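You operate a simulated robot arm through the tools that you are given. There is no shell and no other tool. Be economical: measure what you need, move in short steps, check, and stop when the job is done.

You run a simulated two-armed robot. Do the job below in one go: nothing can be reset, and whatever is moved stays where it is left.

JOB
Zero the counter and run about 40 grippers at speed 3, then stop.

It is judged by the outcome, as a careful person would: the job done as asked, and still so three seconds after it is handed in. It fails if anything else is knocked over, pushed out of place, dropped, spilled or broken.

ROBOT AND FRAMES
Two 7-joint arms with two-finger grippers on one trunk, on a base that drives. Base frame: it is fixed to the floor where the robot stands at the start and does not move with it; the origin is under the middle of the robot, x ahead of it, y to its left, z up. Units: mm, degrees, N and s.
The left shoulder is at the start at [52, 216, 1221], the right one opposite. With the tool pointing down near the work surface each hand reaches from about 100 to 760 mm from the robot's upright axis, wherever it stands, measured 20 degrees to its own side. Places, roughly: cabinet start button [1000, 100, 800]; red halt button [1000, 0, 800]; speed knob [900, 0, 800]; zero key [900, 0, 1200]. Payload 3.18 kg a hand.
Tool frame (each hand has its own): the origin (TCP) lies between the finger pads and is the grasp point; the fingertips stand 30 mm ahead of it; z points along the fingers, y is the line along which they close. The gripper opens to 144 mm. The gripper's body begins 103 mm behind the TCP.
Orientation is that of the tool frame in the base frame, as a unit quaternion [w, x, y, z]. With the fingers straight down and closing along the base's y, the tool's x points along the base's -x, its y along +y and its z along -z.

CONTROLS
- The arms move only by the tool apply_moves. It takes "left_motion", "right_motion" or both (then of equal length, played together; a hand with none holds still); each is a list of rows, each a list of 3 entries, a list of its own where there are three numbers: the shift along the base's x, y, z in mm, then the turn, a rotation vector about the base's x, y, z in degrees, then the finger opening in mm, from 0 to 144. In form: [[[dx, dy, dz], [wx, wy, wz], fingers], ...]. A call has 1 to 10 rows; each row shifts and turns the commanded pose from where the row before left it. Each row takes 0.2 s and may step no farther than 50 mm and 8.6 degrees from the row before; otherwise, or with a gripper value out of range, the whole call is refused. Where a pose cannot be reached the arm comes as near as it can. A force on the tool above 40 N (or 10 N above the force at the start of the call, whichever is more), or a blocked arm, ends the call early, and 0.2 s more pass. Each finger halts on what it meets, pressing with about 42 N; the grip force reading is that of the motor and also rises with nothing between the fingers. The clock runs only during rows and for 0.2 s after the last one: add rows that do not move to give the fingers time. It gives the time, the measured TCP pose, the force on the tool (base axes), the opening and the grip force at its end, in the units of the frame above (readings bear some noise), with the torque about the TCP (base axes, N m) and any sound that the robot's microphone picked up.
- Cameras (640 x 400 px; columns grow to the right, rows downward): "scene" is now at [136.3, 1.7, 1453]; the picture's right is [0.02, -1.00, 0.00], its down [-0.15, -0.00, -0.99] and it looks along [0.99, 0.02, -0.15] (base axes); focal length 214 px, centre (320, 200). "left" rides on the left gripper at [76, -16, -143] in its tool frame; the picture's right is [0.21, 0.98, 0.00], its down [-0.84, 0.18, -0.51] and it looks along [-0.50, 0.11, 0.86] (tool axes); focal length 218 px, centre (320, 200). "right" rides on the right gripper at [76, 16, -143] in its tool frame; the picture's right is [-0.21, 0.98, 0.00], its down [-0.84, -0.18, -0.51] and it looks along [-0.50, -0.11, 0.86] (tool axes); focal length 218 px, centre (320, 200). There is no depth. A picture from a camera that has moved, and an enlarged one, comes with that camera's place and axes in the base frame and with its lens.
- get_image(camera): a new picture of that camera. No time passes.
- slide_trunk(by): slides the trunk up (or, below 0, down) by that many mm; the arms and the scene camera ride with it, the base frame stays. It gives what a move gives, with no picture.
- steer(legs): drives the robot by 1 to 6 legs, each [ahead, left, turn to the left] in mm, mm and degrees, along the robot's own axes; the way and the turn of a leg run together, so that a leg with both is an arc; at most 1500 mm and 180 degrees a leg. The arms and the cameras ride along, it lands a little off, and it stops where it bumps. It gives what a move gives.
- pan_tilt(pan, tilt): turns the head with the scene camera to pan (to the left, within 80 degrees either way) and tilt (down, from -29 to 69), counted from straight ahead of the robot. It gives what a move gives.
- inspect(camera, box): a new picture of the part [left, top, right, bottom] of that camera's present view, enlarged. No time passes.
- close_job(): hands the job in; it is judged then, once.

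Go step by step. Nothing tells you exact positions but the pictures and the camera data: compare them with the known pose of the tool, close in by small moves and look again before you grip or let go. The budget is 120 turns and 100 pictures, counting those below and the enlarged ones. Unless the task says otherwise, let go and move clear before handing in, and close with one line.

The tools are called as name(argument=value, ...) on one line, values as JSON. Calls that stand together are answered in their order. apply_moves: Moves the arms, as the interface text tells. Its arguments: {"type":"object","properties":{"left_motion":{"type":"array","items":{"type":"array"}},"right_motion":{"type":"array","items":{"type":"array"}}},"required":[]} The other tools are called the same way: slide_trunk (by) slides the trunk up or down; steer (legs) drives the base; pan_tilt (pan, tilt) turns the head that bears the scene camera; get_image (camera) takes a picture; inspect (camera, box) takes an enlarged picture of a part of a camera's view; close_job () hands the job in.

At the start:

```text
time: 0.0
left_eef_pos: [310.2, 147.3, 1345.8]
left_tool_rot: [-0.001, -0.001, 1.0, 0.0]
left_ft_force: [0.5, 0.2, 0.4]
left_wrist_torque: [-0.01, -0.01, -0.02]
left_gripper_width: 143.9
left_finger_force: 0.0
right_eef_pos: [334.1, -71.9, 1444.2]
right_tool_rot: [0.0, -0.001, 1.0, 0.0]
right_ft_force: [0.4, 0.9, 0.1]
right_wrist_torque: [0.0, 0.01, -0.02]
right_gripper_width: 144.0
right_finger_force: 0.2
trunk travel left (down, up): [-301.0, 69.0]
robot x, y, heading: [-0.6, -0.1, 0.1]
head pan, tilt: [0.9, 8.8]
```

scene: 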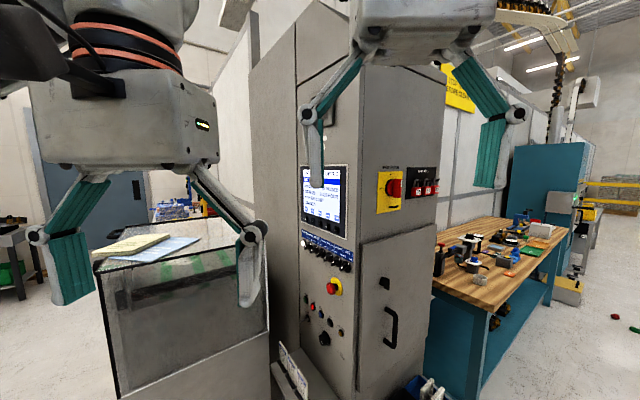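
right: 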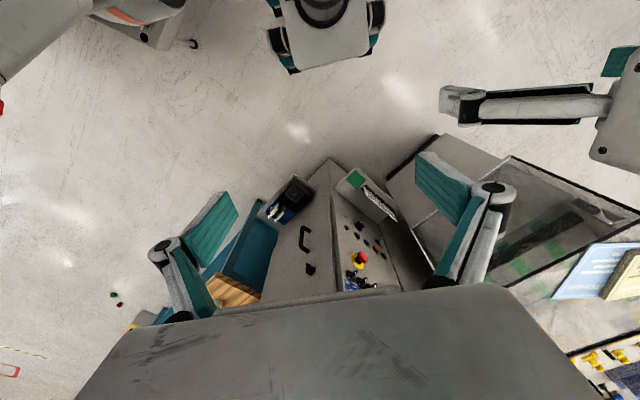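
left: 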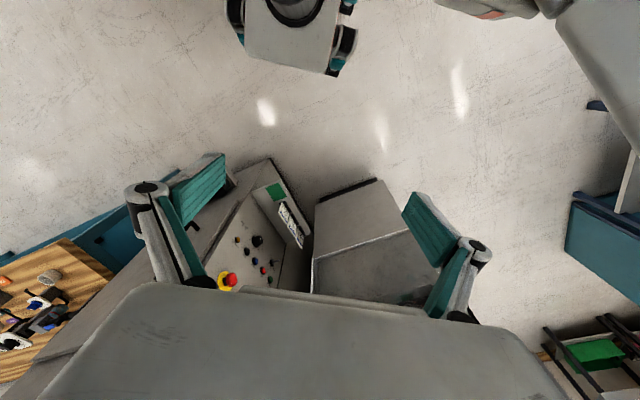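

I see a cabinet with a screen, a row of keys, a red mushroom button, and a lower panel of buttons and a knob. I'll enlarge these to read them.

inspect(camera="scene", box=[290, 150, 370, 200])

inspect(camera="scene", box=[290, 200, 370, 250])

inspect(camera="scene", box=[270, 265, 398, 345])

inspect(camera="scene", box=[80, 210, 240, 310])

```text
8.00 times, centred on (330, 175) of scene
camera zoom: at [136.3, 1.7, 1453.0], right [0.02, -1.0, 0.0], down [-0.15, 0.0, -0.99], along [0.99, 0.02, -0.15], focal length 1716 px, centre (240, 400)
```

zoom: 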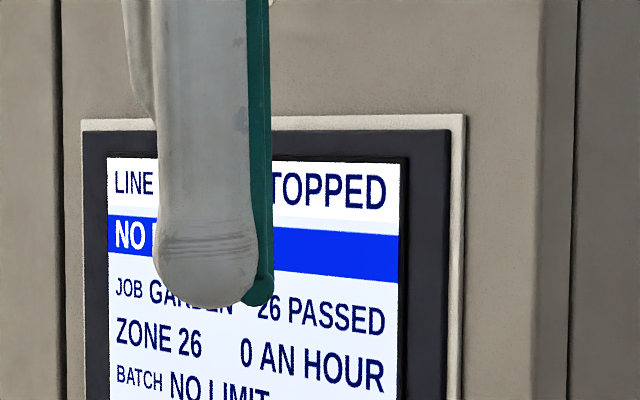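

```text
8.00 times, centred on (330, 225) of scene
camera zoom: at [136.3, 1.7, 1453.0], right [0.02, -1.0, 0.0], down [-0.15, 0.0, -0.99], along [0.99, 0.02, -0.15], focal length 1716 px, centre (240, 0)
```

zoom: 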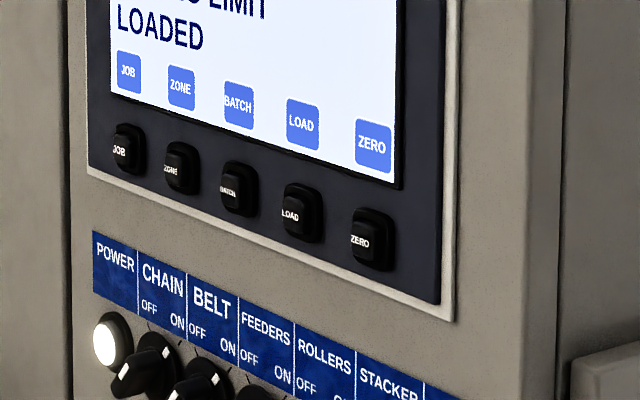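

```text
5.00 times, centred on (334, 305) of scene
camera zoom: at [136.3, 1.7, 1453.0], right [0.02, -1.0, 0.0], down [-0.15, 0.0, -0.99], along [0.99, 0.02, -0.15], focal length 1072 px, centre (250, -325)
```

zoom: 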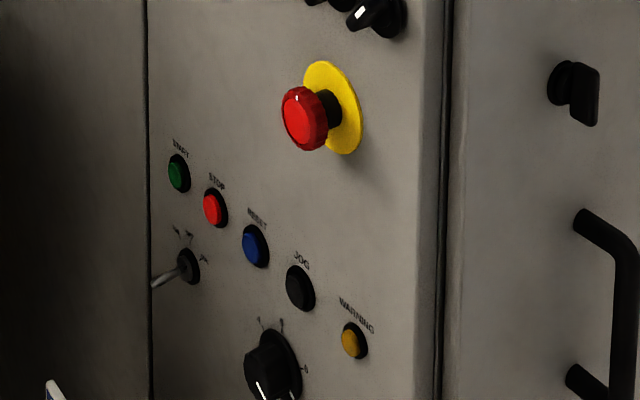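

```text
4.00 times, centred on (160, 260) of scene
camera zoom: at [136.3, 1.7, 1453.0], right [0.02, -1.0, 0.0], down [-0.15, 0.0, -0.99], along [0.99, 0.02, -0.15], focal length 858 px, centre (960, -40)
```

zoom: 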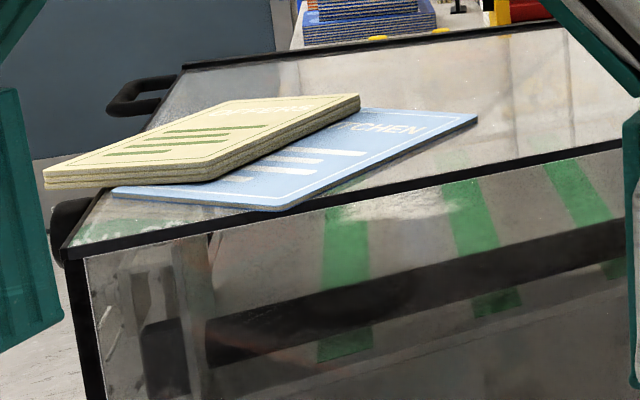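

The screen is partly hidden by the right hand's finger; I'll move that hand to the right and lower the tilt to see the whole panel.

apply_moves(right_motion=[[[0, -45, 0], [0, 0, 0], 144], [[0, -45, 0], [0, 0, 0], 144], [[0, -45, 0], [0, 0, 0], 144], [[0, -45, 0], [0, 0, 0], 144]], left_motion=[[[0, 30, 0], [0, 0, 0], 144], [[0, 30, 0], [0, 0, 0], 144], [[0, 30, 0], [0, 0, 0], 144], [[0, 30, 0], [0, 0, 0], 144]])

pan_tilt(pan=0, tilt=30)

get_image(camera="scene")

```text
time: 1.0
left_eef_pos: [308.5, 265.0, 1345.2]
left_tool_rot: [0.0, -0.001, 1.0, -0.001]
left_ft_force: [-0.4, -0.5, 0.1]
left_wrist_torque: [-0.01, -0.03, 0.01]
left_gripper_width: 143.7
left_finger_force: 0.1
right_eef_pos: [298.7, -227.1, 1400.7]
right_tool_rot: [0.001, 0.001, 1.0, 0.003]
right_ft_force: [1.1, -0.7, 0.0]
right_wrist_torque: [0.01, -0.01, 0.0]
right_gripper_width: 143.9
right_finger_force: 0.0
right hand out of reach, approached as far as the arm can: row 1, 2, 3, 4
trunk travel left (down, up): [-301.0, 69.0]
robot x, y, heading: [-1.0, 0.5, -0.1]
head pan, tilt: [0.9, 8.8]
```

```text
time: 1.9
left_eef_pos: [309.6, 265.7, 1345.6]
left_tool_rot: [0.0, -0.001, 1.0, 0.0]
left_ft_force: [0.2, 0.8, 0.7]
left_wrist_torque: [-0.01, -0.03, 0.02]
left_gripper_width: 143.7
left_finger_force: 0.1
right_eef_pos: [303.1, -226.9, 1400.9]
right_tool_rot: [0.001, 0.001, 1.0, 0.003]
right_ft_force: [0.2, -0.7, 0.5]
right_wrist_torque: [-0.01, 0.0, 0.0]
right_gripper_width: 144.0
right_finger_force: 0.0
trunk travel left (down, up): [-301.0, 69.0]
robot x, y, heading: [1.7, -2.5, -0.1]
head pan, tilt: [0.0, 30.0]
```

```text
92 pictures are left
camera scene: at [133.5, 0.0, 1418.9], right [0.0, -1.0, 0.0], down [-0.5, 0.0, -0.87], along [0.87, 0.0, -0.5], focal length 214 px, centre (320, 200)
```

scene: 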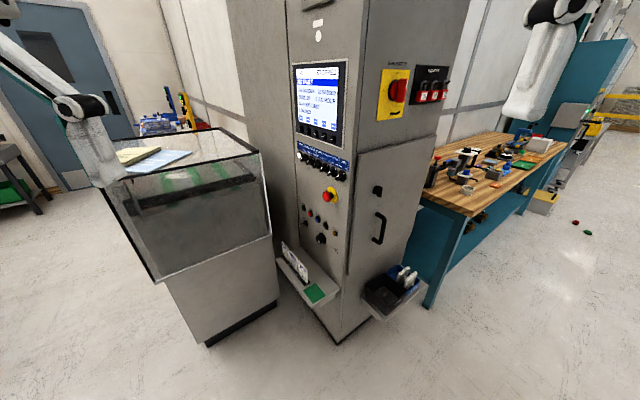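

inspect(camera="scene", box=[280, 50, 376, 110])

inspect(camera="scene", box=[286, 106, 366, 156])

inspect(camera="scene", box=[284, 136, 364, 186])

inspect(camera="scene", box=[290, 180, 370, 250])

inspect(camera="scene", box=[265, 240, 345, 310])

inspect(camera="scene", box=[365, 55, 461, 125])

```text
6.67 times, centred on (328, 80) of scene
camera zoom: at [133.5, 0.0, 1418.9], right [0.0, -1.0, 0.0], down [-0.5, 0.0, -0.87], along [0.87, 0.0, -0.5], focal length 1430 px, centre (267, 1000)
```

zoom: 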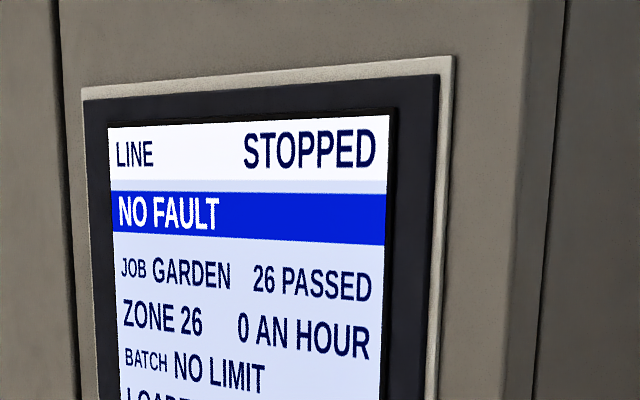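

```text
8.00 times, centred on (326, 131) of scene
camera zoom: at [133.5, 0.0, 1418.9], right [0.0, -1.0, 0.0], down [-0.5, 0.0, -0.87], along [0.87, 0.0, -0.5], focal length 1716 px, centre (272, 752)
```

zoom: 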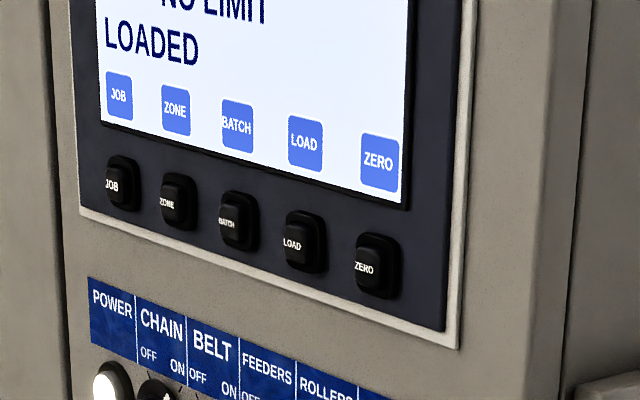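

```text
8.00 times, centred on (324, 161) of scene
camera zoom: at [133.5, 0.0, 1418.9], right [0.0, -1.0, 0.0], down [-0.5, 0.0, -0.87], along [0.87, 0.0, -0.5], focal length 1716 px, centre (288, 512)
```

zoom: 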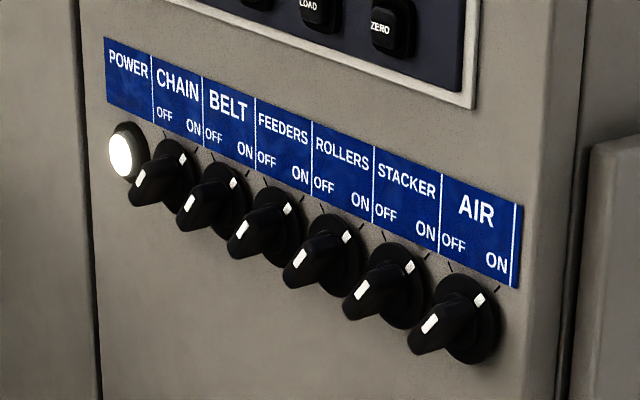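

```text
5.71 times, centred on (330, 215) of scene
camera zoom: at [133.5, 0.0, 1418.9], right [0.0, -1.0, 0.0], down [-0.5, 0.0, -0.87], along [0.87, 0.0, -0.5], focal length 1226 px, centre (263, 114)
```

zoom: 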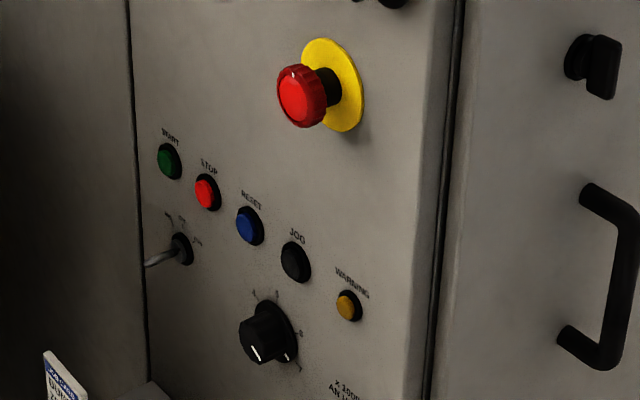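

```text
5.71 times, centred on (305, 275) of scene
camera zoom: at [133.5, 0.0, 1418.9], right [0.0, -1.0, 0.0], down [-0.5, 0.0, -0.87], along [0.87, 0.0, -0.5], focal length 1226 px, centre (406, -229)
```

zoom: 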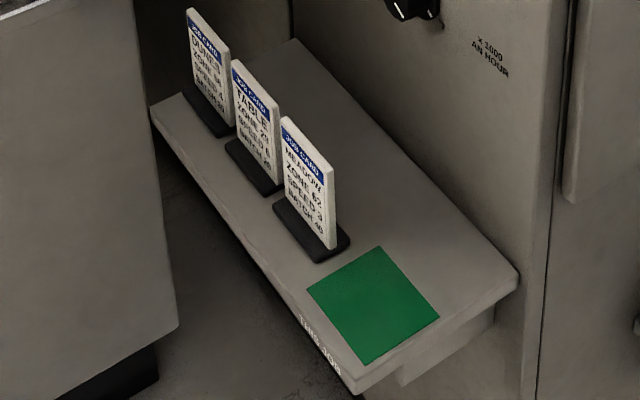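

```text
5.71 times, centred on (413, 90) of scene
camera zoom: at [133.5, 0.0, 1418.9], right [0.0, -1.0, 0.0], down [-0.5, 0.0, -0.87], along [0.87, 0.0, -0.5], focal length 1226 px, centre (-211, 829)
```

zoom: 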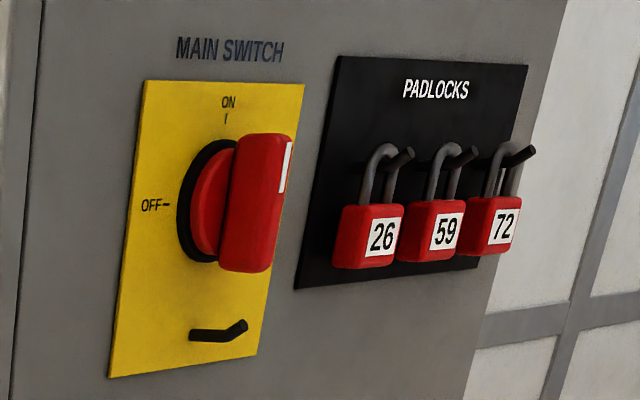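

The line is stopped with power on and the panel is turned about 54° to the left of facing me, with a hopper beside it. I'll drive a little closer to read the markings.

steer(legs=[[250, 0, 0]])

pan_tilt(pan=0, tilt=40)

get_image(camera="scene")

```text
time: 3.7
left_eef_pos: [558.2, 265.5, 1346.6]
left_tool_rot: [-0.001, 0.0, 1.0, -0.001]
left_ft_force: [-0.4, -0.4, 0.0]
left_wrist_torque: [0.06, -0.01, 0.02]
left_gripper_width: 144.1
left_finger_force: 0.0
right_eef_pos: [549.6, -226.4, 1399.3]
right_tool_rot: [0.001, 0.002, 1.0, 0.003]
right_ft_force: [0.6, -0.2, 0.1]
right_wrist_torque: [0.01, 0.03, 0.02]
right_gripper_width: 144.1
right_finger_force: 0.0
trunk travel left (down, up): [-301.0, 69.0]
robot x, y, heading: [249.8, -1.5, -0.2]
head pan, tilt: [0.0, 30.0]
```

```text
time: 4.4
left_eef_pos: [557.5, 266.5, 1345.7]
left_tool_rot: [-0.001, -0.001, 1.0, -0.001]
left_ft_force: [-0.1, -0.5, 0.6]
left_wrist_torque: [-0.02, -0.02, 0.01]
left_gripper_width: 144.0
left_finger_force: 0.1
right_eef_pos: [548.5, -227.6, 1400.6]
right_tool_rot: [0.0, 0.003, 1.0, 0.002]
right_ft_force: [0.9, -0.5, 0.6]
right_wrist_torque: [0.0, -0.03, 0.0]
right_gripper_width: 144.1
right_finger_force: 0.1
trunk travel left (down, up): [-301.0, 69.0]
robot x, y, heading: [249.6, -0.2, -0.3]
head pan, tilt: [0.0, 40.0]
```

```text
85 pictures are left
camera scene: at [376.2, 0.0, 1403.4], right [0.0, -1.0, 0.0], down [-0.64, 0.0, -0.77], along [0.77, 0.0, -0.64], focal length 214 px, centre (320, 200)
```

scene: 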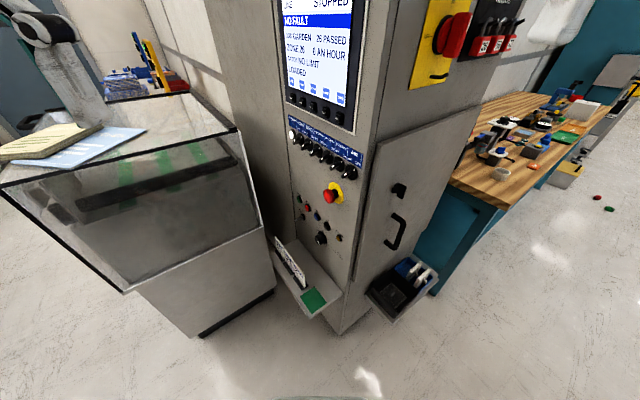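

inspect(camera="scene", box=[280, 112, 370, 168])

inspect(camera="scene", box=[284, 185, 356, 230])

inspect(camera="scene", box=[290, 210, 354, 250])

```text
7.11 times, centred on (325, 140) of scene
camera zoom: at [376.2, 0.0, 1403.4], right [0.0, -1.0, 0.0], down [-0.64, 0.0, -0.77], along [0.77, 0.0, -0.64], focal length 1525 px, centre (284, 627)
```

zoom: 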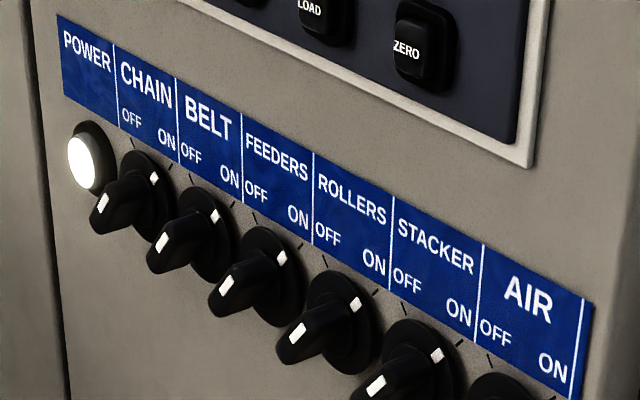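

```text
8.89 times, centred on (320, 208) of scene
camera zoom: at [376.2, 0.0, 1403.4], right [0.0, -1.0, 0.0], down [-0.64, 0.0, -0.77], along [0.77, 0.0, -0.64], focal length 1906 px, centre (320, 133)
```

zoom: 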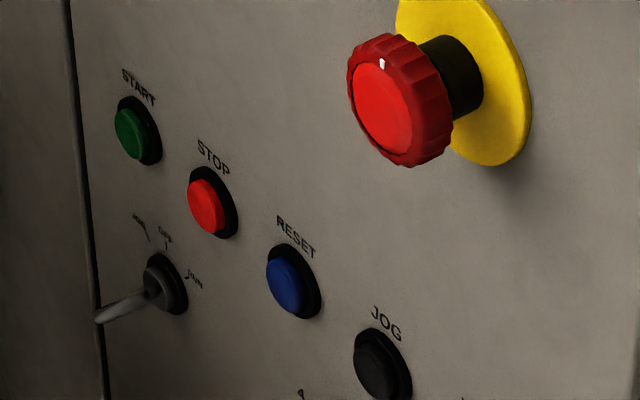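

```text
10.00 times, centred on (322, 230) of scene
camera zoom: at [376.2, 0.0, 1403.4], right [0.0, -1.0, 0.0], down [-0.64, 0.0, -0.77], along [0.77, 0.0, -0.64], focal length 2145 px, centre (300, -100)
```

zoom: 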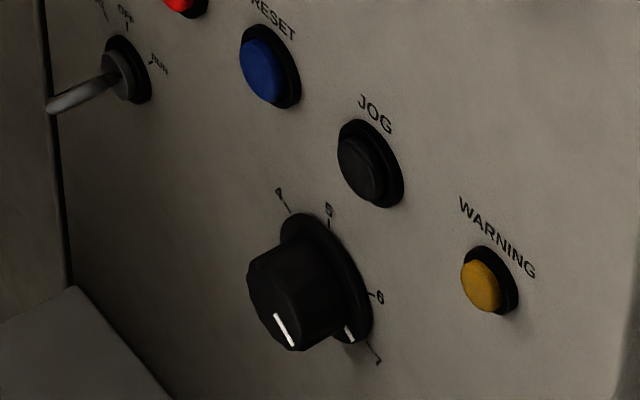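

Triangulating two views: START ≈ [1029,85,855], STOP ≈ [979,49,856], RESET ≈ [935,14,853], knob ≈ [903,9,763] (set at 7), mode lever ≈ [1027,73,763], ZERO near z 1240. The hopper leaves free space in front of the panel, so I'll move left and turn right to face it more squarely.

steer(legs=[[0, 350, 0], [150, 0, 0], [0, 0, -35]])

pan_tilt(pan=0, tilt=30)

get_image(camera="scene")

```text
time: 10.7
left_eef_pos: [804.1, 387.1, 1345.5]
left_tool_rot: [0.0, 0.303, 0.953, 0.0]
left_ft_force: [-1.2, -0.2, -1.2]
left_wrist_torque: [0.01, -0.04, 0.02]
left_gripper_width: 144.0
left_finger_force: 0.1
right_eef_pos: [514.1, -9.2, 1400.2]
right_tool_rot: [0.001, 0.305, 0.952, 0.002]
right_ft_force: [1.2, 0.5, 0.3]
right_wrist_torque: [0.02, -0.01, 0.01]
right_gripper_width: 143.9
right_finger_force: 0.0
trunk travel left (down, up): [-301.0, 69.0]
robot x, y, heading: [398.2, 349.1, -35.4]
head pan, tilt: [0.0, 40.0]
```

```text
time: 11.4
left_eef_pos: [804.4, 387.4, 1345.2]
left_tool_rot: [0.0, 0.303, 0.953, -0.001]
left_ft_force: [0.3, -0.1, 0.8]
left_wrist_torque: [-0.04, 0.01, 0.02]
left_gripper_width: 143.9
left_finger_force: 0.0
right_eef_pos: [514.4, -11.0, 1400.6]
right_tool_rot: [0.002, 0.305, 0.953, 0.002]
right_ft_force: [1.0, -0.7, 0.0]
right_wrist_torque: [0.0, -0.01, -0.05]
right_gripper_width: 143.8
right_finger_force: 0.1
trunk travel left (down, up): [-301.0, 69.0]
robot x, y, heading: [399.3, 346.5, -35.3]
head pan, tilt: [0.0, 30.0]
```

```text
81 pictures are left
camera scene: at [507.6, 271.2, 1418.7], right [-0.58, -0.82, 0.0], down [-0.41, 0.29, -0.87], along [0.71, -0.5, -0.5], focal length 214 px, centre (320, 200)
```

scene: 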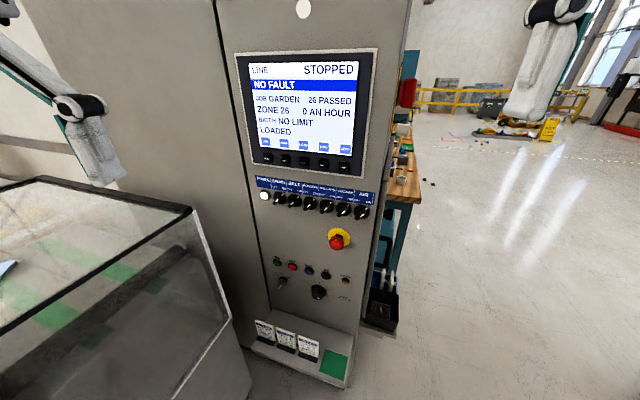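

Now the panel is seen nearly face on. I'll enlarge the lower controls, the selectors and the keys.

inspect(camera="scene", box=[264, 252, 360, 312])

inspect(camera="scene", box=[252, 150, 380, 230])

inspect(camera="scene", box=[262, 268, 302, 293])

inspect(camera="scene", box=[250, 310, 346, 370])

```text
6.67 times, centred on (312, 282) of scene
camera zoom: at [507.6, 271.2, 1418.7], right [-0.58, -0.82, 0.0], down [-0.41, 0.29, -0.87], along [0.71, -0.5, -0.5], focal length 1430 px, centre (373, -347)
```

zoom: 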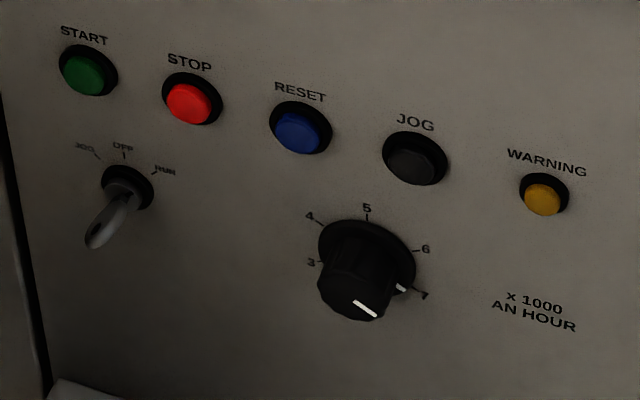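

```text
5.00 times, centred on (316, 190) of scene
camera zoom: at [507.6, 271.2, 1418.7], right [-0.58, -0.82, 0.0], down [-0.41, 0.29, -0.87], along [0.71, -0.5, -0.5], focal length 1072 px, centre (340, 250)
```

zoom: 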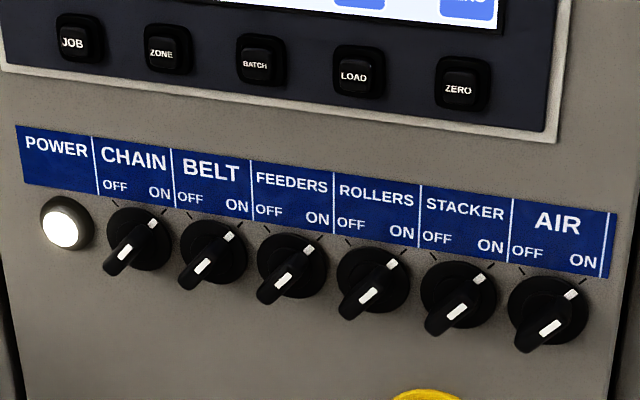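

```text
16.00 times, centred on (282, 280) of scene
camera zoom: at [507.6, 271.2, 1418.7], right [-0.58, -0.82, 0.0], down [-0.41, 0.29, -0.87], along [0.71, -0.5, -0.5], focal length 3432 px, centre (928, -1088)
```

zoom: 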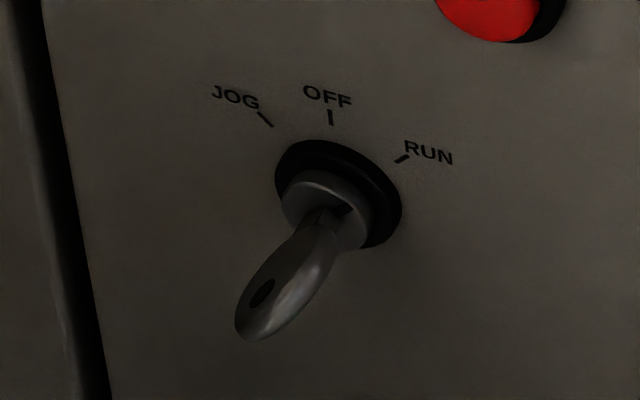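

```text
6.67 times, centred on (298, 340) of scene
camera zoom: at [507.6, 271.2, 1418.7], right [-0.58, -0.82, 0.0], down [-0.41, 0.29, -0.87], along [0.71, -0.5, -0.5], focal length 1430 px, centre (467, -733)
```

zoom: 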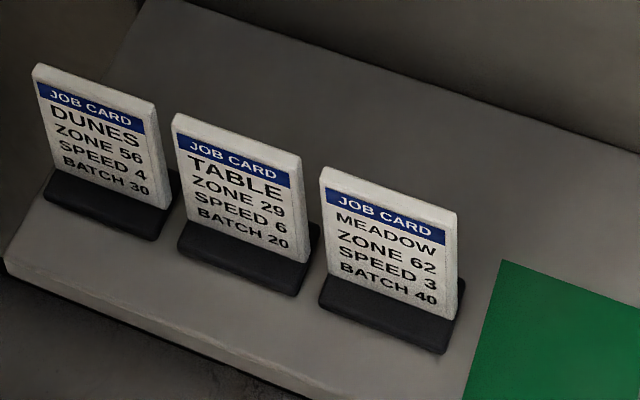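

All selectors are ON; the speed knob is at 7 with marks 3…7 about 60° apart, so it needs about 240° anticlockwise. I'll bring the left hand to point at the panel, high and well clear first.

apply_moves(left_motion=[[[0, -20, -20], [0, 0, -5.9], 144], [[0, -20, -20], [0, 0, -5.9], 144], [[0, -20, -20], [0, 0, -5.9], 144], [[0, -20, -20], [-6.79, -5.12, 0], 120], [[0, -20, -20], [-6.79, -5.12, 0], 100], [[0, -20, -20], [-6.79, -5.12, 0], 80], [[0, -10, -20], [-6.79, -5.12, 0], 80], [[0, -10, -20], [-6.79, -5.12, 0], 80], [[0, -10, -20], [-6.79, -5.12, 0], 80], [[0, -10, -20], [-6.79, -5.12, 0], 80]])

get_image(camera="scene")

```text
time: 13.6
left_eef_pos: [845.5, 146.4, 1198.4]
left_tool_rot: [0.443, 0.387, 0.777, -0.222]
left_ft_force: [-0.2, -0.2, 0.3]
left_wrist_torque: [0.01, 0.0, 0.01]
left_gripper_width: 80.1
left_finger_force: 0.1
left hand out of reach, approached as far as the arm can: row 8, 9, 10
right_eef_pos: [514.7, -12.0, 1398.7]
right_tool_rot: [0.001, 0.305, 0.952, 0.003]
right_ft_force: [0.4, -1.1, -0.6]
right_wrist_torque: [0.06, 0.01, -0.02]
right_gripper_width: 143.9
right_finger_force: 0.0
trunk travel left (down, up): [-301.0, 69.0]
robot x, y, heading: [397.9, 346.4, -35.2]
head pan, tilt: [0.0, 30.0]
```

```text
76 pictures are left
camera scene: at [508.1, 270.0, 1418.5], right [-0.58, -0.82, 0.0], down [-0.41, 0.29, -0.87], along [0.71, -0.5, -0.5], focal length 214 px, centre (320, 200)
```

scene: 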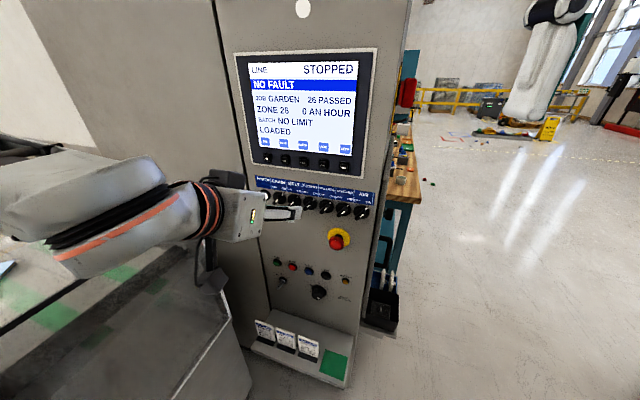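

The arm folds tight at that height but orientation tracks; I'll finish the pitch while going down where there is more room.

apply_moves(left_motion=[[[-5, 5, -40], [0, 0, 0], 80], [[-5, 5, -40], [-6.1, -4.6, 0], 80], [[-5, 5, -40], [-6.1, -4.6, 0], 80], [[-5, 5, -40], [-6.1, -4.6, 0], 80], [[-5, 5, -40], [-6.1, -4.6, 0], 80]])

get_image(camera="scene")

get_image(camera="left")

```text
time: 14.8
left_eef_pos: [831.2, 111.6, 1150.2]
left_tool_rot: [0.464, 0.398, 0.752, -0.245]
left_ft_force: [-0.3, -0.6, 0.6]
left_wrist_torque: [-0.01, -0.02, 0.09]
left_gripper_width: 80.3
left_finger_force: 0.0
left hand out of reach, approached as far as the arm can: row 1, 2, 3, 4, 5
right_eef_pos: [510.8, -12.3, 1400.5]
right_tool_rot: [0.003, 0.306, 0.952, 0.003]
right_ft_force: [-1.0, -1.2, 0.0]
right_wrist_torque: [0.09, -0.1, 0.01]
right_gripper_width: 144.2
right_finger_force: 0.1
trunk travel left (down, up): [-301.0, 69.0]
robot x, y, heading: [396.4, 347.5, -35.4]
head pan, tilt: [0.0, 30.0]
```

```text
75 pictures are left
camera scene: at [504.6, 270.1, 1419.1], right [-0.58, -0.82, 0.0], down [-0.41, 0.29, -0.87], along [0.71, -0.5, -0.5], focal length 214 px, centre (320, 200)
```

scene: 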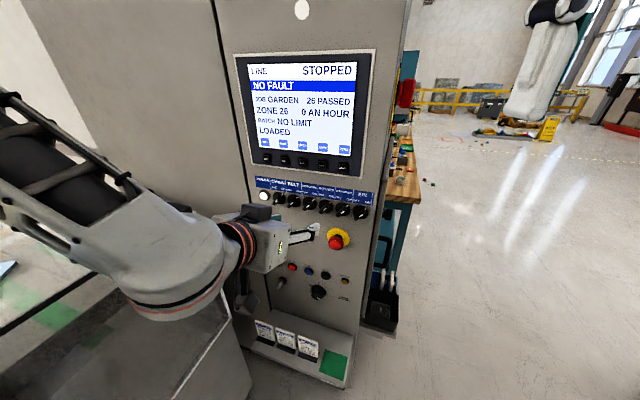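

```text
74 pictures are left
camera left: at [725.7, 235.3, 1145.2], right [0.76, 0.63, -0.19], down [0.11, 0.16, 0.98], along [0.65, -0.76, 0.06], focal length 218 px, centre (320, 200)
```

left: 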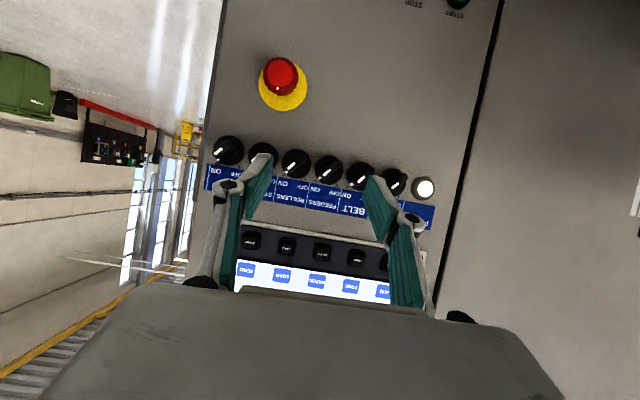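

The wrist is too near the shoulder; backing the base 170 mm gives the arm room.

steer(legs=[[-170, 0, 0]])

apply_moves(left_motion=[[[0, 0, -20], [-6.1, -4.6, 0], 80], [[0, 0, -20], [-6.1, -4.6, 0], 80], [[0, 0, -20], [-6.1, -4.6, 0], 80], [[0, 0, -20], [0, 0, 0], 80]])

get_image(camera="scene")

```text
time: 16.2
left_eef_pos: [693.8, 212.4, 1149.6]
left_tool_rot: [0.464, 0.397, 0.753, -0.246]
left_ft_force: [-0.3, 0.1, 0.6]
left_wrist_torque: [0.0, -0.02, 0.03]
left_gripper_width: 80.3
left_finger_force: 0.0
right_eef_pos: [374.3, 88.1, 1399.7]
right_tool_rot: [0.002, 0.305, 0.952, 0.003]
right_ft_force: [-0.3, 0.2, 0.0]
right_wrist_torque: [-0.06, -0.01, 0.0]
right_gripper_width: 144.1
right_finger_force: 0.1
trunk travel left (down, up): [-301.0, 69.0]
robot x, y, heading: [257.4, 449.3, -35.2]
head pan, tilt: [0.0, 30.0]
```

```text
time: 17.2
left_eef_pos: [693.9, 210.7, 1149.5]
left_tool_rot: [0.464, 0.397, 0.753, -0.246]
left_ft_force: [0.2, -0.4, -0.2]
left_wrist_torque: [0.01, 0.0, 0.02]
left_gripper_width: 80.4
left_finger_force: 0.0
left hand out of reach, approached as far as the arm can: row 1, 2, 3, 4
right_eef_pos: [374.2, 88.9, 1399.6]
right_tool_rot: [0.001, 0.306, 0.952, 0.002]
right_ft_force: [-0.3, 0.1, -0.7]
right_wrist_torque: [0.02, 0.0, 0.02]
right_gripper_width: 144.3
right_finger_force: 0.0
trunk travel left (down, up): [-301.0, 69.0]
robot x, y, heading: [260.7, 446.1, -35.2]
head pan, tilt: [0.0, 30.0]
```

```text
73 pictures are left
camera scene: at [367.9, 370.0, 1418.8], right [-0.58, -0.82, 0.0], down [-0.41, 0.29, -0.87], along [0.71, -0.5, -0.5], focal length 214 px, centre (320, 200)
```

scene: 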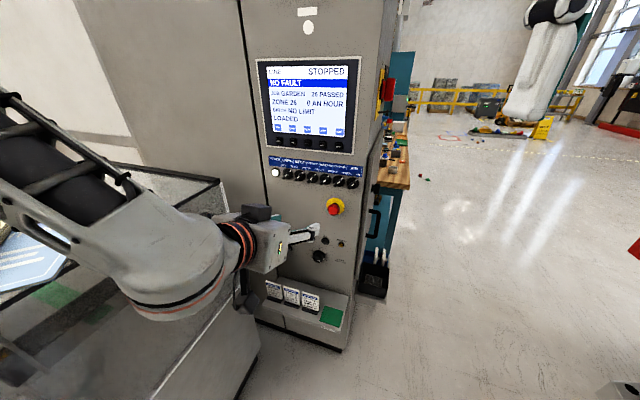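

The arm rode along; now I extend it forward to use the room gained.

apply_moves(left_motion=[[[30, -22, -25], [0, 0, 0], 80], [[30, -22, -25], [0, 0, 0], 80], [[25, -20, -30], [-6.1, -4.6, 0], 80], [[20, -16, -30], [-6.1, -4.6, 0], 80], [[10, -10, -30], [-6.1, -4.6, 0], 80], [[0, 0, 0], [0, 0, 0], 80]])

get_image(camera="scene")

```text
time: 18.6
left_eef_pos: [695.0, 210.9, 1149.3]
left_tool_rot: [0.463, 0.398, 0.753, -0.246]
left_ft_force: [0.1, -0.6, 0.2]
left_wrist_torque: [-0.02, 0.0, 0.06]
left_gripper_width: 80.1
left_finger_force: 0.1
left hand out of reach, approached as far as the arm can: row 1, 2, 3, 4, 5
right_eef_pos: [374.8, 88.3, 1400.4]
right_tool_rot: [0.002, 0.305, 0.952, 0.002]
right_ft_force: [0.1, -0.6, -0.2]
right_wrist_torque: [-0.01, -0.01, 0.06]
right_gripper_width: 143.8
right_finger_force: 0.0
trunk travel left (down, up): [-301.0, 69.0]
robot x, y, heading: [257.2, 447.2, -35.2]
head pan, tilt: [0.0, 30.0]
```

```text
72 pictures are left
camera scene: at [368.1, 369.9, 1418.7], right [-0.58, -0.82, 0.0], down [-0.41, 0.29, -0.87], along [0.71, -0.5, -0.5], focal length 214 px, centre (320, 200)
```

scene: 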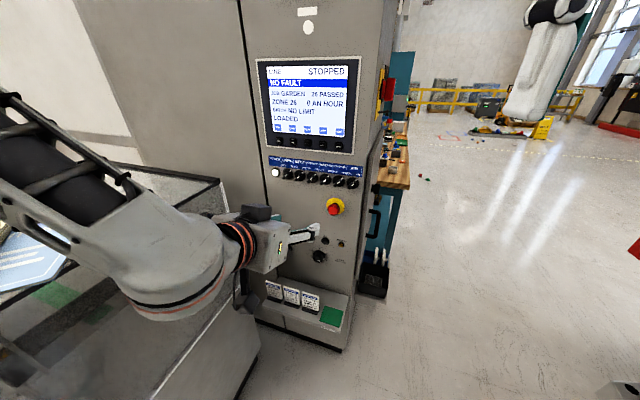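

The local solution is stuck at a joint limit. I'll unwind the pitch first to recover.

apply_moves(left_motion=[[[0, 0, 10], [6.1, 4.6, 0], 80], [[0, 0, 10], [6.1, 4.6, 0], 80], [[0, 0, 10], [6.1, 4.6, 0], 80], [[0, 0, 10], [6.1, 4.6, 0], 80], [[0, 0, 10], [6.1, 4.6, 0], 80]])

```text
time: 19.9
left_eef_pos: [693.4, 211.5, 1199.1]
left_tool_rot: [0.184, 0.448, 0.868, -0.113]
left_ft_force: [-0.2, -0.6, 0.8]
left_wrist_torque: [0.01, 0.01, 0.02]
left_gripper_width: 80.3
left_finger_force: 0.0
right_eef_pos: [375.3, 88.0, 1400.3]
right_tool_rot: [0.001, 0.305, 0.952, 0.003]
right_ft_force: [-0.5, -0.1, -0.9]
right_wrist_torque: [0.0, 0.02, 0.0]
right_gripper_width: 144.1
right_finger_force: 0.0
trunk travel left (down, up): [-301.0, 69.0]
robot x, y, heading: [258.2, 449.3, -35.0]
head pan, tilt: [0.0, 30.0]
```

apply_moves(left_motion=[[[25, -10, -35], [0, 0, 0], 80], [[25, -10, -35], [0, 0, 0], 80], [[25, -10, -35], [0, 0, 0], 80], [[20, -10, -35], [0, 0, 0], 80], [[0, 0, -35], [0, 0, 0], 80], [[0, 0, -35], [0, 0, 0], 80], [[0, 0, -20], [-6.1, -4.6, 0], 80], [[0, 0, -20], [-6.1, -4.6, 0], 80], [[0, 0, -20], [-6.1, -4.6, 0], 80], [[0, 0, -20], [-6.1, -4.6, 0], 80]])

get_image(camera="scene")

```text
time: 22.1
left_eef_pos: [789.0, 171.8, 937.5]
left_tool_rot: [0.329, 0.428, 0.822, -0.182]
left_ft_force: [1.0, 0.2, 0.5]
left_wrist_torque: [0.01, -0.01, 0.02]
left_gripper_width: 80.2
left_finger_force: 0.1
left hand out of reach, approached as far as the arm can: row 9, 10
right_eef_pos: [373.9, 88.0, 1400.3]
right_tool_rot: [0.001, 0.305, 0.952, 0.003]
right_ft_force: [0.1, -0.4, 0.2]
right_wrist_torque: [0.0, 0.01, 0.02]
right_gripper_width: 143.9
right_finger_force: 0.0
trunk travel left (down, up): [-301.0, 69.0]
robot x, y, heading: [261.8, 447.1, -35.3]
head pan, tilt: [0.0, 30.0]
```

```text
71 pictures are left
camera scene: at [368.2, 369.8, 1418.7], right [-0.58, -0.82, 0.0], down [-0.41, 0.29, -0.87], along [0.71, -0.5, -0.5], focal length 214 px, centre (320, 200)
```

scene: 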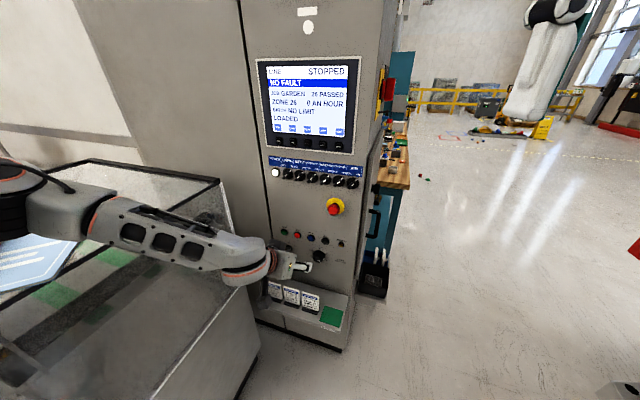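

The wrist can't pitch up with the shoulder this high. I'll raise the hand, then slide the trunk down so the arm can reach level.

apply_moves(left_motion=[[[-10, 10, 45], [0, 0, 0], 80], [[-10, 10, 45], [0, 0, 0], 80], [[-10, 10, 45], [0, 0, 0], 80], [[-10, 10, 45], [0, 0, 0], 80], [[0, 0, 45], [0, 0, 0], 80]])

slide_trunk(by=-290)

get_image(camera="scene")

```text
time: 23.2
left_eef_pos: [746.7, 211.8, 1164.5]
left_tool_rot: [0.329, 0.428, 0.822, -0.181]
left_ft_force: [0.7, -0.2, 1.0]
left_wrist_torque: [0.02, -0.01, 0.0]
left_gripper_width: 80.0
left_finger_force: 0.1
right_eef_pos: [374.5, 88.2, 1399.6]
right_tool_rot: [0.002, 0.305, 0.952, 0.002]
right_ft_force: [1.0, 0.4, 0.0]
right_wrist_torque: [-0.01, -0.01, 0.02]
right_gripper_width: 143.9
right_finger_force: 0.0
trunk travel left (down, up): [-301.0, 69.0]
robot x, y, heading: [261.8, 447.3, -35.1]
head pan, tilt: [0.0, 30.0]
```

```text
time: 25.7
left_eef_pos: [710.9, 216.7, 1002.5]
left_tool_rot: [0.434, 0.409, 0.785, -0.166]
left_ft_force: [0.0, -0.1, 0.2]
left_wrist_torque: [0.01, -0.05, 0.04]
left_gripper_width: 80.1
left_finger_force: 0.1
right_eef_pos: [440.7, 15.2, 1073.6]
right_tool_rot: [-0.161, 0.27, 0.947, 0.059]
right_ft_force: [0.2, 0.6, 1.0]
right_wrist_torque: [-0.13, -0.12, 0.02]
right_gripper_width: 143.7
right_finger_force: 0.1
trunk travel left (down, up): [-50.0, 319.0]
robot x, y, heading: [233.2, 435.0, -31.8]
head pan, tilt: [0.0, 30.0]
stopped: the arm was blocked; the commanded pose is now the measured one
```

```text
70 pictures are left
camera scene: at [483.9, 253.2, 1149.7], right [-0.53, -0.85, -0.02], down [-0.4, 0.27, -0.88], along [0.75, -0.46, -0.48], focal length 214 px, centre (320, 200)
```

scene: 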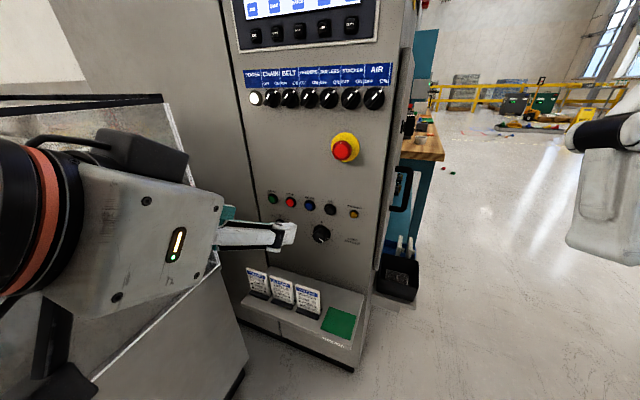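

The elbow came down on the hopper and the robot is leaning; I'll raise the trunk again at once and check.

slide_trunk(by=150)

get_image(camera="scene")

```text
time: 27.4
left_eef_pos: [766.2, 223.0, 1111.1]
left_tool_rot: [0.398, 0.407, 0.803, -0.176]
left_ft_force: [-0.7, -0.6, 0.6]
left_wrist_torque: [0.04, -0.01, 0.07]
left_gripper_width: 79.9
left_finger_force: 0.1
right_eef_pos: [391.2, 86.9, 1301.5]
right_tool_rot: [-0.012, 0.281, 0.96, 0.008]
right_ft_force: [-0.4, -1.5, -0.8]
right_wrist_torque: [0.09, 0.05, 0.04]
right_gripper_width: 143.9
right_finger_force: 0.0
trunk travel left (down, up): [-200.0, 169.0]
robot x, y, heading: [254.6, 444.7, -32.4]
head pan, tilt: [0.0, 30.0]
```

```text
69 pictures are left
camera scene: at [410.9, 343.1, 1314.6], right [-0.54, -0.84, 0.0], down [-0.42, 0.27, -0.87], along [0.73, -0.46, -0.5], focal length 214 px, centre (320, 200)
```

scene: 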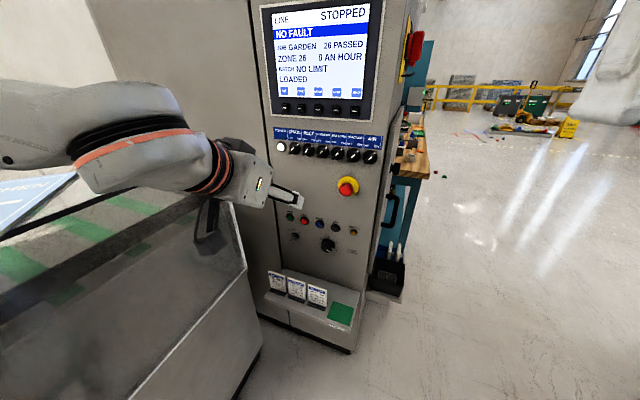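

slide_trunk(by=120)

pan_tilt(pan=40, tilt=35)

get_image(camera="scene")

```text
time: 28.9
left_eef_pos: [766.6, 226.4, 1232.6]
left_tool_rot: [0.4, 0.405, 0.803, -0.176]
left_ft_force: [-1.4, 0.7, 0.0]
left_wrist_torque: [-0.01, 0.0, -0.04]
left_gripper_width: 80.0
left_finger_force: 0.0
right_eef_pos: [353.4, 113.1, 1450.6]
right_tool_rot: [0.042, 0.282, 0.958, -0.005]
right_ft_force: [0.0, -0.1, -0.3]
right_wrist_torque: [0.03, 0.01, -0.01]
right_gripper_width: 144.4
right_finger_force: 0.0
trunk travel left (down, up): [-320.0, 49.0]
robot x, y, heading: [255.8, 446.3, -32.3]
head pan, tilt: [0.0, 30.0]
```

```text
time: 30.0
left_eef_pos: [765.6, 225.9, 1233.2]
left_tool_rot: [0.399, 0.406, 0.803, -0.176]
left_ft_force: [-0.2, 0.1, -0.4]
left_wrist_torque: [0.02, -0.01, 0.0]
left_gripper_width: 80.1
left_finger_force: 0.1
right_eef_pos: [353.0, 114.0, 1450.0]
right_tool_rot: [0.044, 0.282, 0.958, -0.005]
right_ft_force: [0.2, -0.8, -0.2]
right_wrist_torque: [0.02, -0.02, 0.02]
right_gripper_width: 144.0
right_finger_force: 0.0
trunk travel left (down, up): [-320.0, 49.0]
robot x, y, heading: [257.4, 444.4, -32.1]
head pan, tilt: [40.0, 35.0]
```

```text
68 pictures are left
camera scene: at [375.7, 435.1, 1431.2], right [0.13, -0.99, 0.0], down [-0.57, -0.08, -0.82], along [0.81, 0.11, -0.57], focal length 214 px, centre (320, 200)
```

scene: 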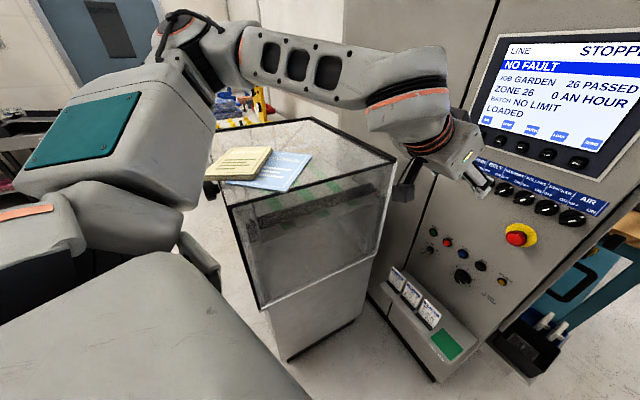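

The hopper, books and cards are where they were. The left elbow must stay off the hopper, so I'll tuck the left arm and use the right arm, whose elbow side is free floor.

apply_moves(left_motion=[[[-28, 30, 22], [6.5, 5.4, 0], 80], [[-28, 30, 22], [6.5, 5.4, 0], 80], [[-28, 30, 22], [6.5, 5.4, 0], 80], [[-28, 30, 22], [6.5, 5.4, 0], 80], [[-28, 30, 22], [6.5, 5.4, 0], 80], [[-28, 30, 22], [6.5, 5.4, 0], 80]])

steer(legs=[[165, -32, 2]])

get_image(camera="scene")

pan_tilt(pan=-20, tilt=30)

get_image(camera="scene")

```text
time: 31.4
left_eef_pos: [595.0, 406.7, 1366.2]
left_tool_rot: [0.006, 0.45, 0.893, -0.007]
left_ft_force: [-0.4, 0.8, -0.2]
left_wrist_torque: [-0.01, -0.02, 0.0]
left_gripper_width: 80.0
left_finger_force: 0.0
right_eef_pos: [353.5, 114.2, 1450.9]
right_tool_rot: [0.043, 0.283, 0.958, -0.005]
right_ft_force: [0.3, 0.6, 0.2]
right_wrist_torque: [-0.03, -0.05, 0.01]
right_gripper_width: 143.7
right_finger_force: 0.2
trunk travel left (down, up): [-320.0, 49.0]
robot x, y, heading: [253.9, 439.9, -32.6]
head pan, tilt: [40.0, 35.0]
```

```text
time: 32.9
left_eef_pos: [721.2, 305.5, 1366.9]
left_tool_rot: [0.007, 0.433, 0.901, -0.006]
left_ft_force: [0.0, 0.2, 0.1]
left_wrist_torque: [0.01, 0.0, 0.04]
left_gripper_width: 80.0
left_finger_force: 0.1
right_eef_pos: [490.6, 4.1, 1449.6]
right_tool_rot: [0.043, 0.265, 0.963, -0.003]
right_ft_force: [0.7, -0.2, -0.6]
right_wrist_torque: [0.02, 0.01, -0.01]
right_gripper_width: 143.8
right_finger_force: 0.0
trunk travel left (down, up): [-320.0, 49.0]
robot x, y, heading: [382.7, 332.7, -30.4]
head pan, tilt: [40.0, 35.0]
```

```text
67 pictures are left
camera scene: at [500.9, 326.1, 1431.1], right [0.17, -0.99, 0.0], down [-0.57, -0.1, -0.82], along [0.81, 0.14, -0.57], focal length 214 px, centre (320, 200)
```

scene: 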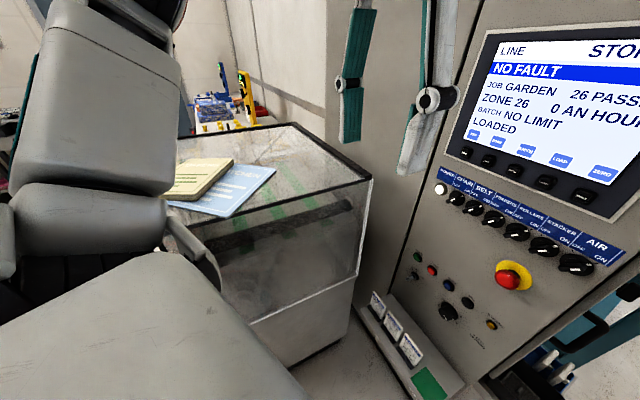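

```text
time: 34.1
left_eef_pos: [721.0, 305.9, 1366.6]
left_tool_rot: [0.008, 0.433, 0.901, -0.006]
left_ft_force: [0.8, 0.6, -0.3]
left_wrist_torque: [0.01, 0.0, -0.02]
left_gripper_width: 80.2
left_finger_force: 0.0
right_eef_pos: [490.5, 4.0, 1450.6]
right_tool_rot: [0.043, 0.265, 0.963, -0.003]
right_ft_force: [0.6, -0.5, -0.4]
right_wrist_torque: [-0.02, 0.0, 0.0]
right_gripper_width: 144.2
right_finger_force: 0.1
trunk travel left (down, up): [-320.0, 49.0]
robot x, y, heading: [377.8, 332.4, -30.2]
head pan, tilt: [-20.0, 30.0]
```

```text
66 pictures are left
camera scene: at [471.3, 242.3, 1439.0], right [-0.77, -0.64, 0.0], down [-0.32, 0.38, -0.87], along [0.55, -0.67, -0.5], focal length 214 px, centre (320, 200)
```

scene: 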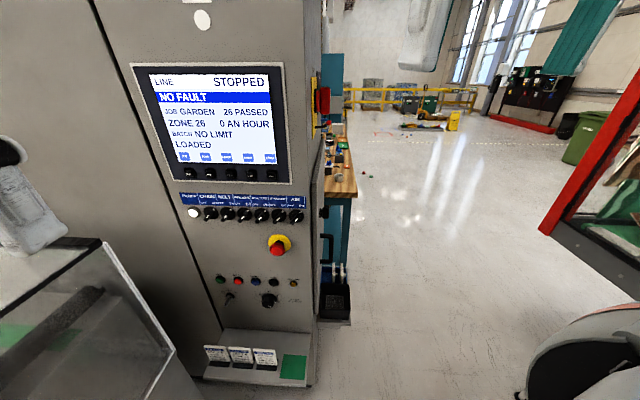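

The head now sees the whole panel. I'll tuck the left hand further back and up, and extend the right hand toward the space in front of the panel.

apply_moves(left_motion=[[[-8, 25, 20], [0, 0, 4], 80], [[-8, 25, 20], [0, 0, 4], 80], [[-8, 25, 20], [0, 0, 4], 80], [[-8, 25, 20], [0, 0, 4], 80], [[-8, 25, 20], [0, 0, 4], 80], [[0, 0, 0], [0, 0, 0], 80], [[0, 0, 0], [0, 0, 0], 80]], right_motion=[[[28, 10, -35], [0, 0, 0], 110], [[28, 10, -35], [0, 0, 0], 80], [[28, 10, -35], [0, 0, 0], 80], [[28, 10, -35], [0, 0, 0], 80], [[28, 10, -35], [0, 0, 0], 80], [[28, 10, -35], [0, 0, 0], 80], [[28, 10, -35], [0, 0, 0], 80]])

pan_tilt(pan=55, tilt=35)

get_image(camera="scene")

```text
time: 35.8
left_eef_pos: [671.4, 423.4, 1451.9]
left_tool_rot: [0.009, 0.27, 0.963, -0.005]
left_ft_force: [0.5, -0.5, -0.5]
left_wrist_torque: [-0.01, 0.03, 0.01]
left_gripper_width: 80.1
left_finger_force: 0.1
left hand out of reach, approached as far as the arm can: row 4, 5
right_eef_pos: [685.0, 74.0, 1202.5]
right_tool_rot: [0.043, 0.266, 0.963, -0.004]
right_ft_force: [1.3, 0.0, 0.3]
right_wrist_torque: [-0.01, 0.01, 0.02]
right_gripper_width: 80.1
right_finger_force: 0.0
trunk travel left (down, up): [-320.0, 49.0]
robot x, y, heading: [377.0, 334.6, -30.4]
head pan, tilt: [-20.0, 30.0]
```

```text
time: 37.2
left_eef_pos: [671.2, 422.4, 1451.6]
left_tool_rot: [0.009, 0.271, 0.963, -0.004]
left_ft_force: [-0.4, -0.5, 0.5]
left_wrist_torque: [0.03, 0.04, 0.01]
left_gripper_width: 80.1
left_finger_force: 0.0
right_eef_pos: [682.8, 74.1, 1203.6]
right_tool_rot: [0.044, 0.265, 0.963, -0.004]
right_ft_force: [-0.2, 0.7, 0.4]
right_wrist_torque: [-0.02, 0.02, 0.0]
right_gripper_width: 80.0
right_finger_force: 0.0
trunk travel left (down, up): [-320.0, 49.0]
robot x, y, heading: [379.1, 334.6, -30.4]
head pan, tilt: [55.0, 35.0]
```

```text
65 pictures are left
camera scene: at [493.5, 348.5, 1431.2], right [0.42, -0.91, 0.0], down [-0.52, -0.24, -0.82], along [0.74, 0.34, -0.57], focal length 214 px, centre (320, 200)
```

scene: 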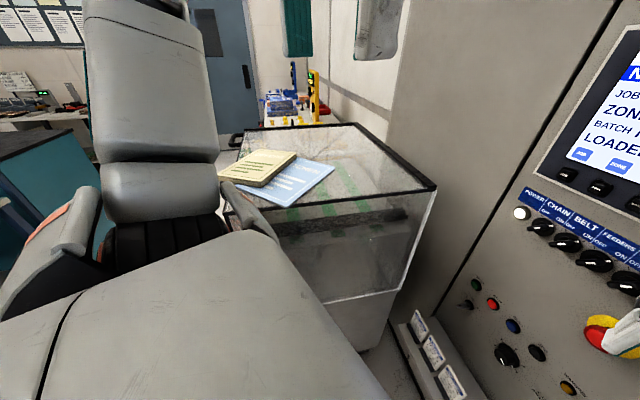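

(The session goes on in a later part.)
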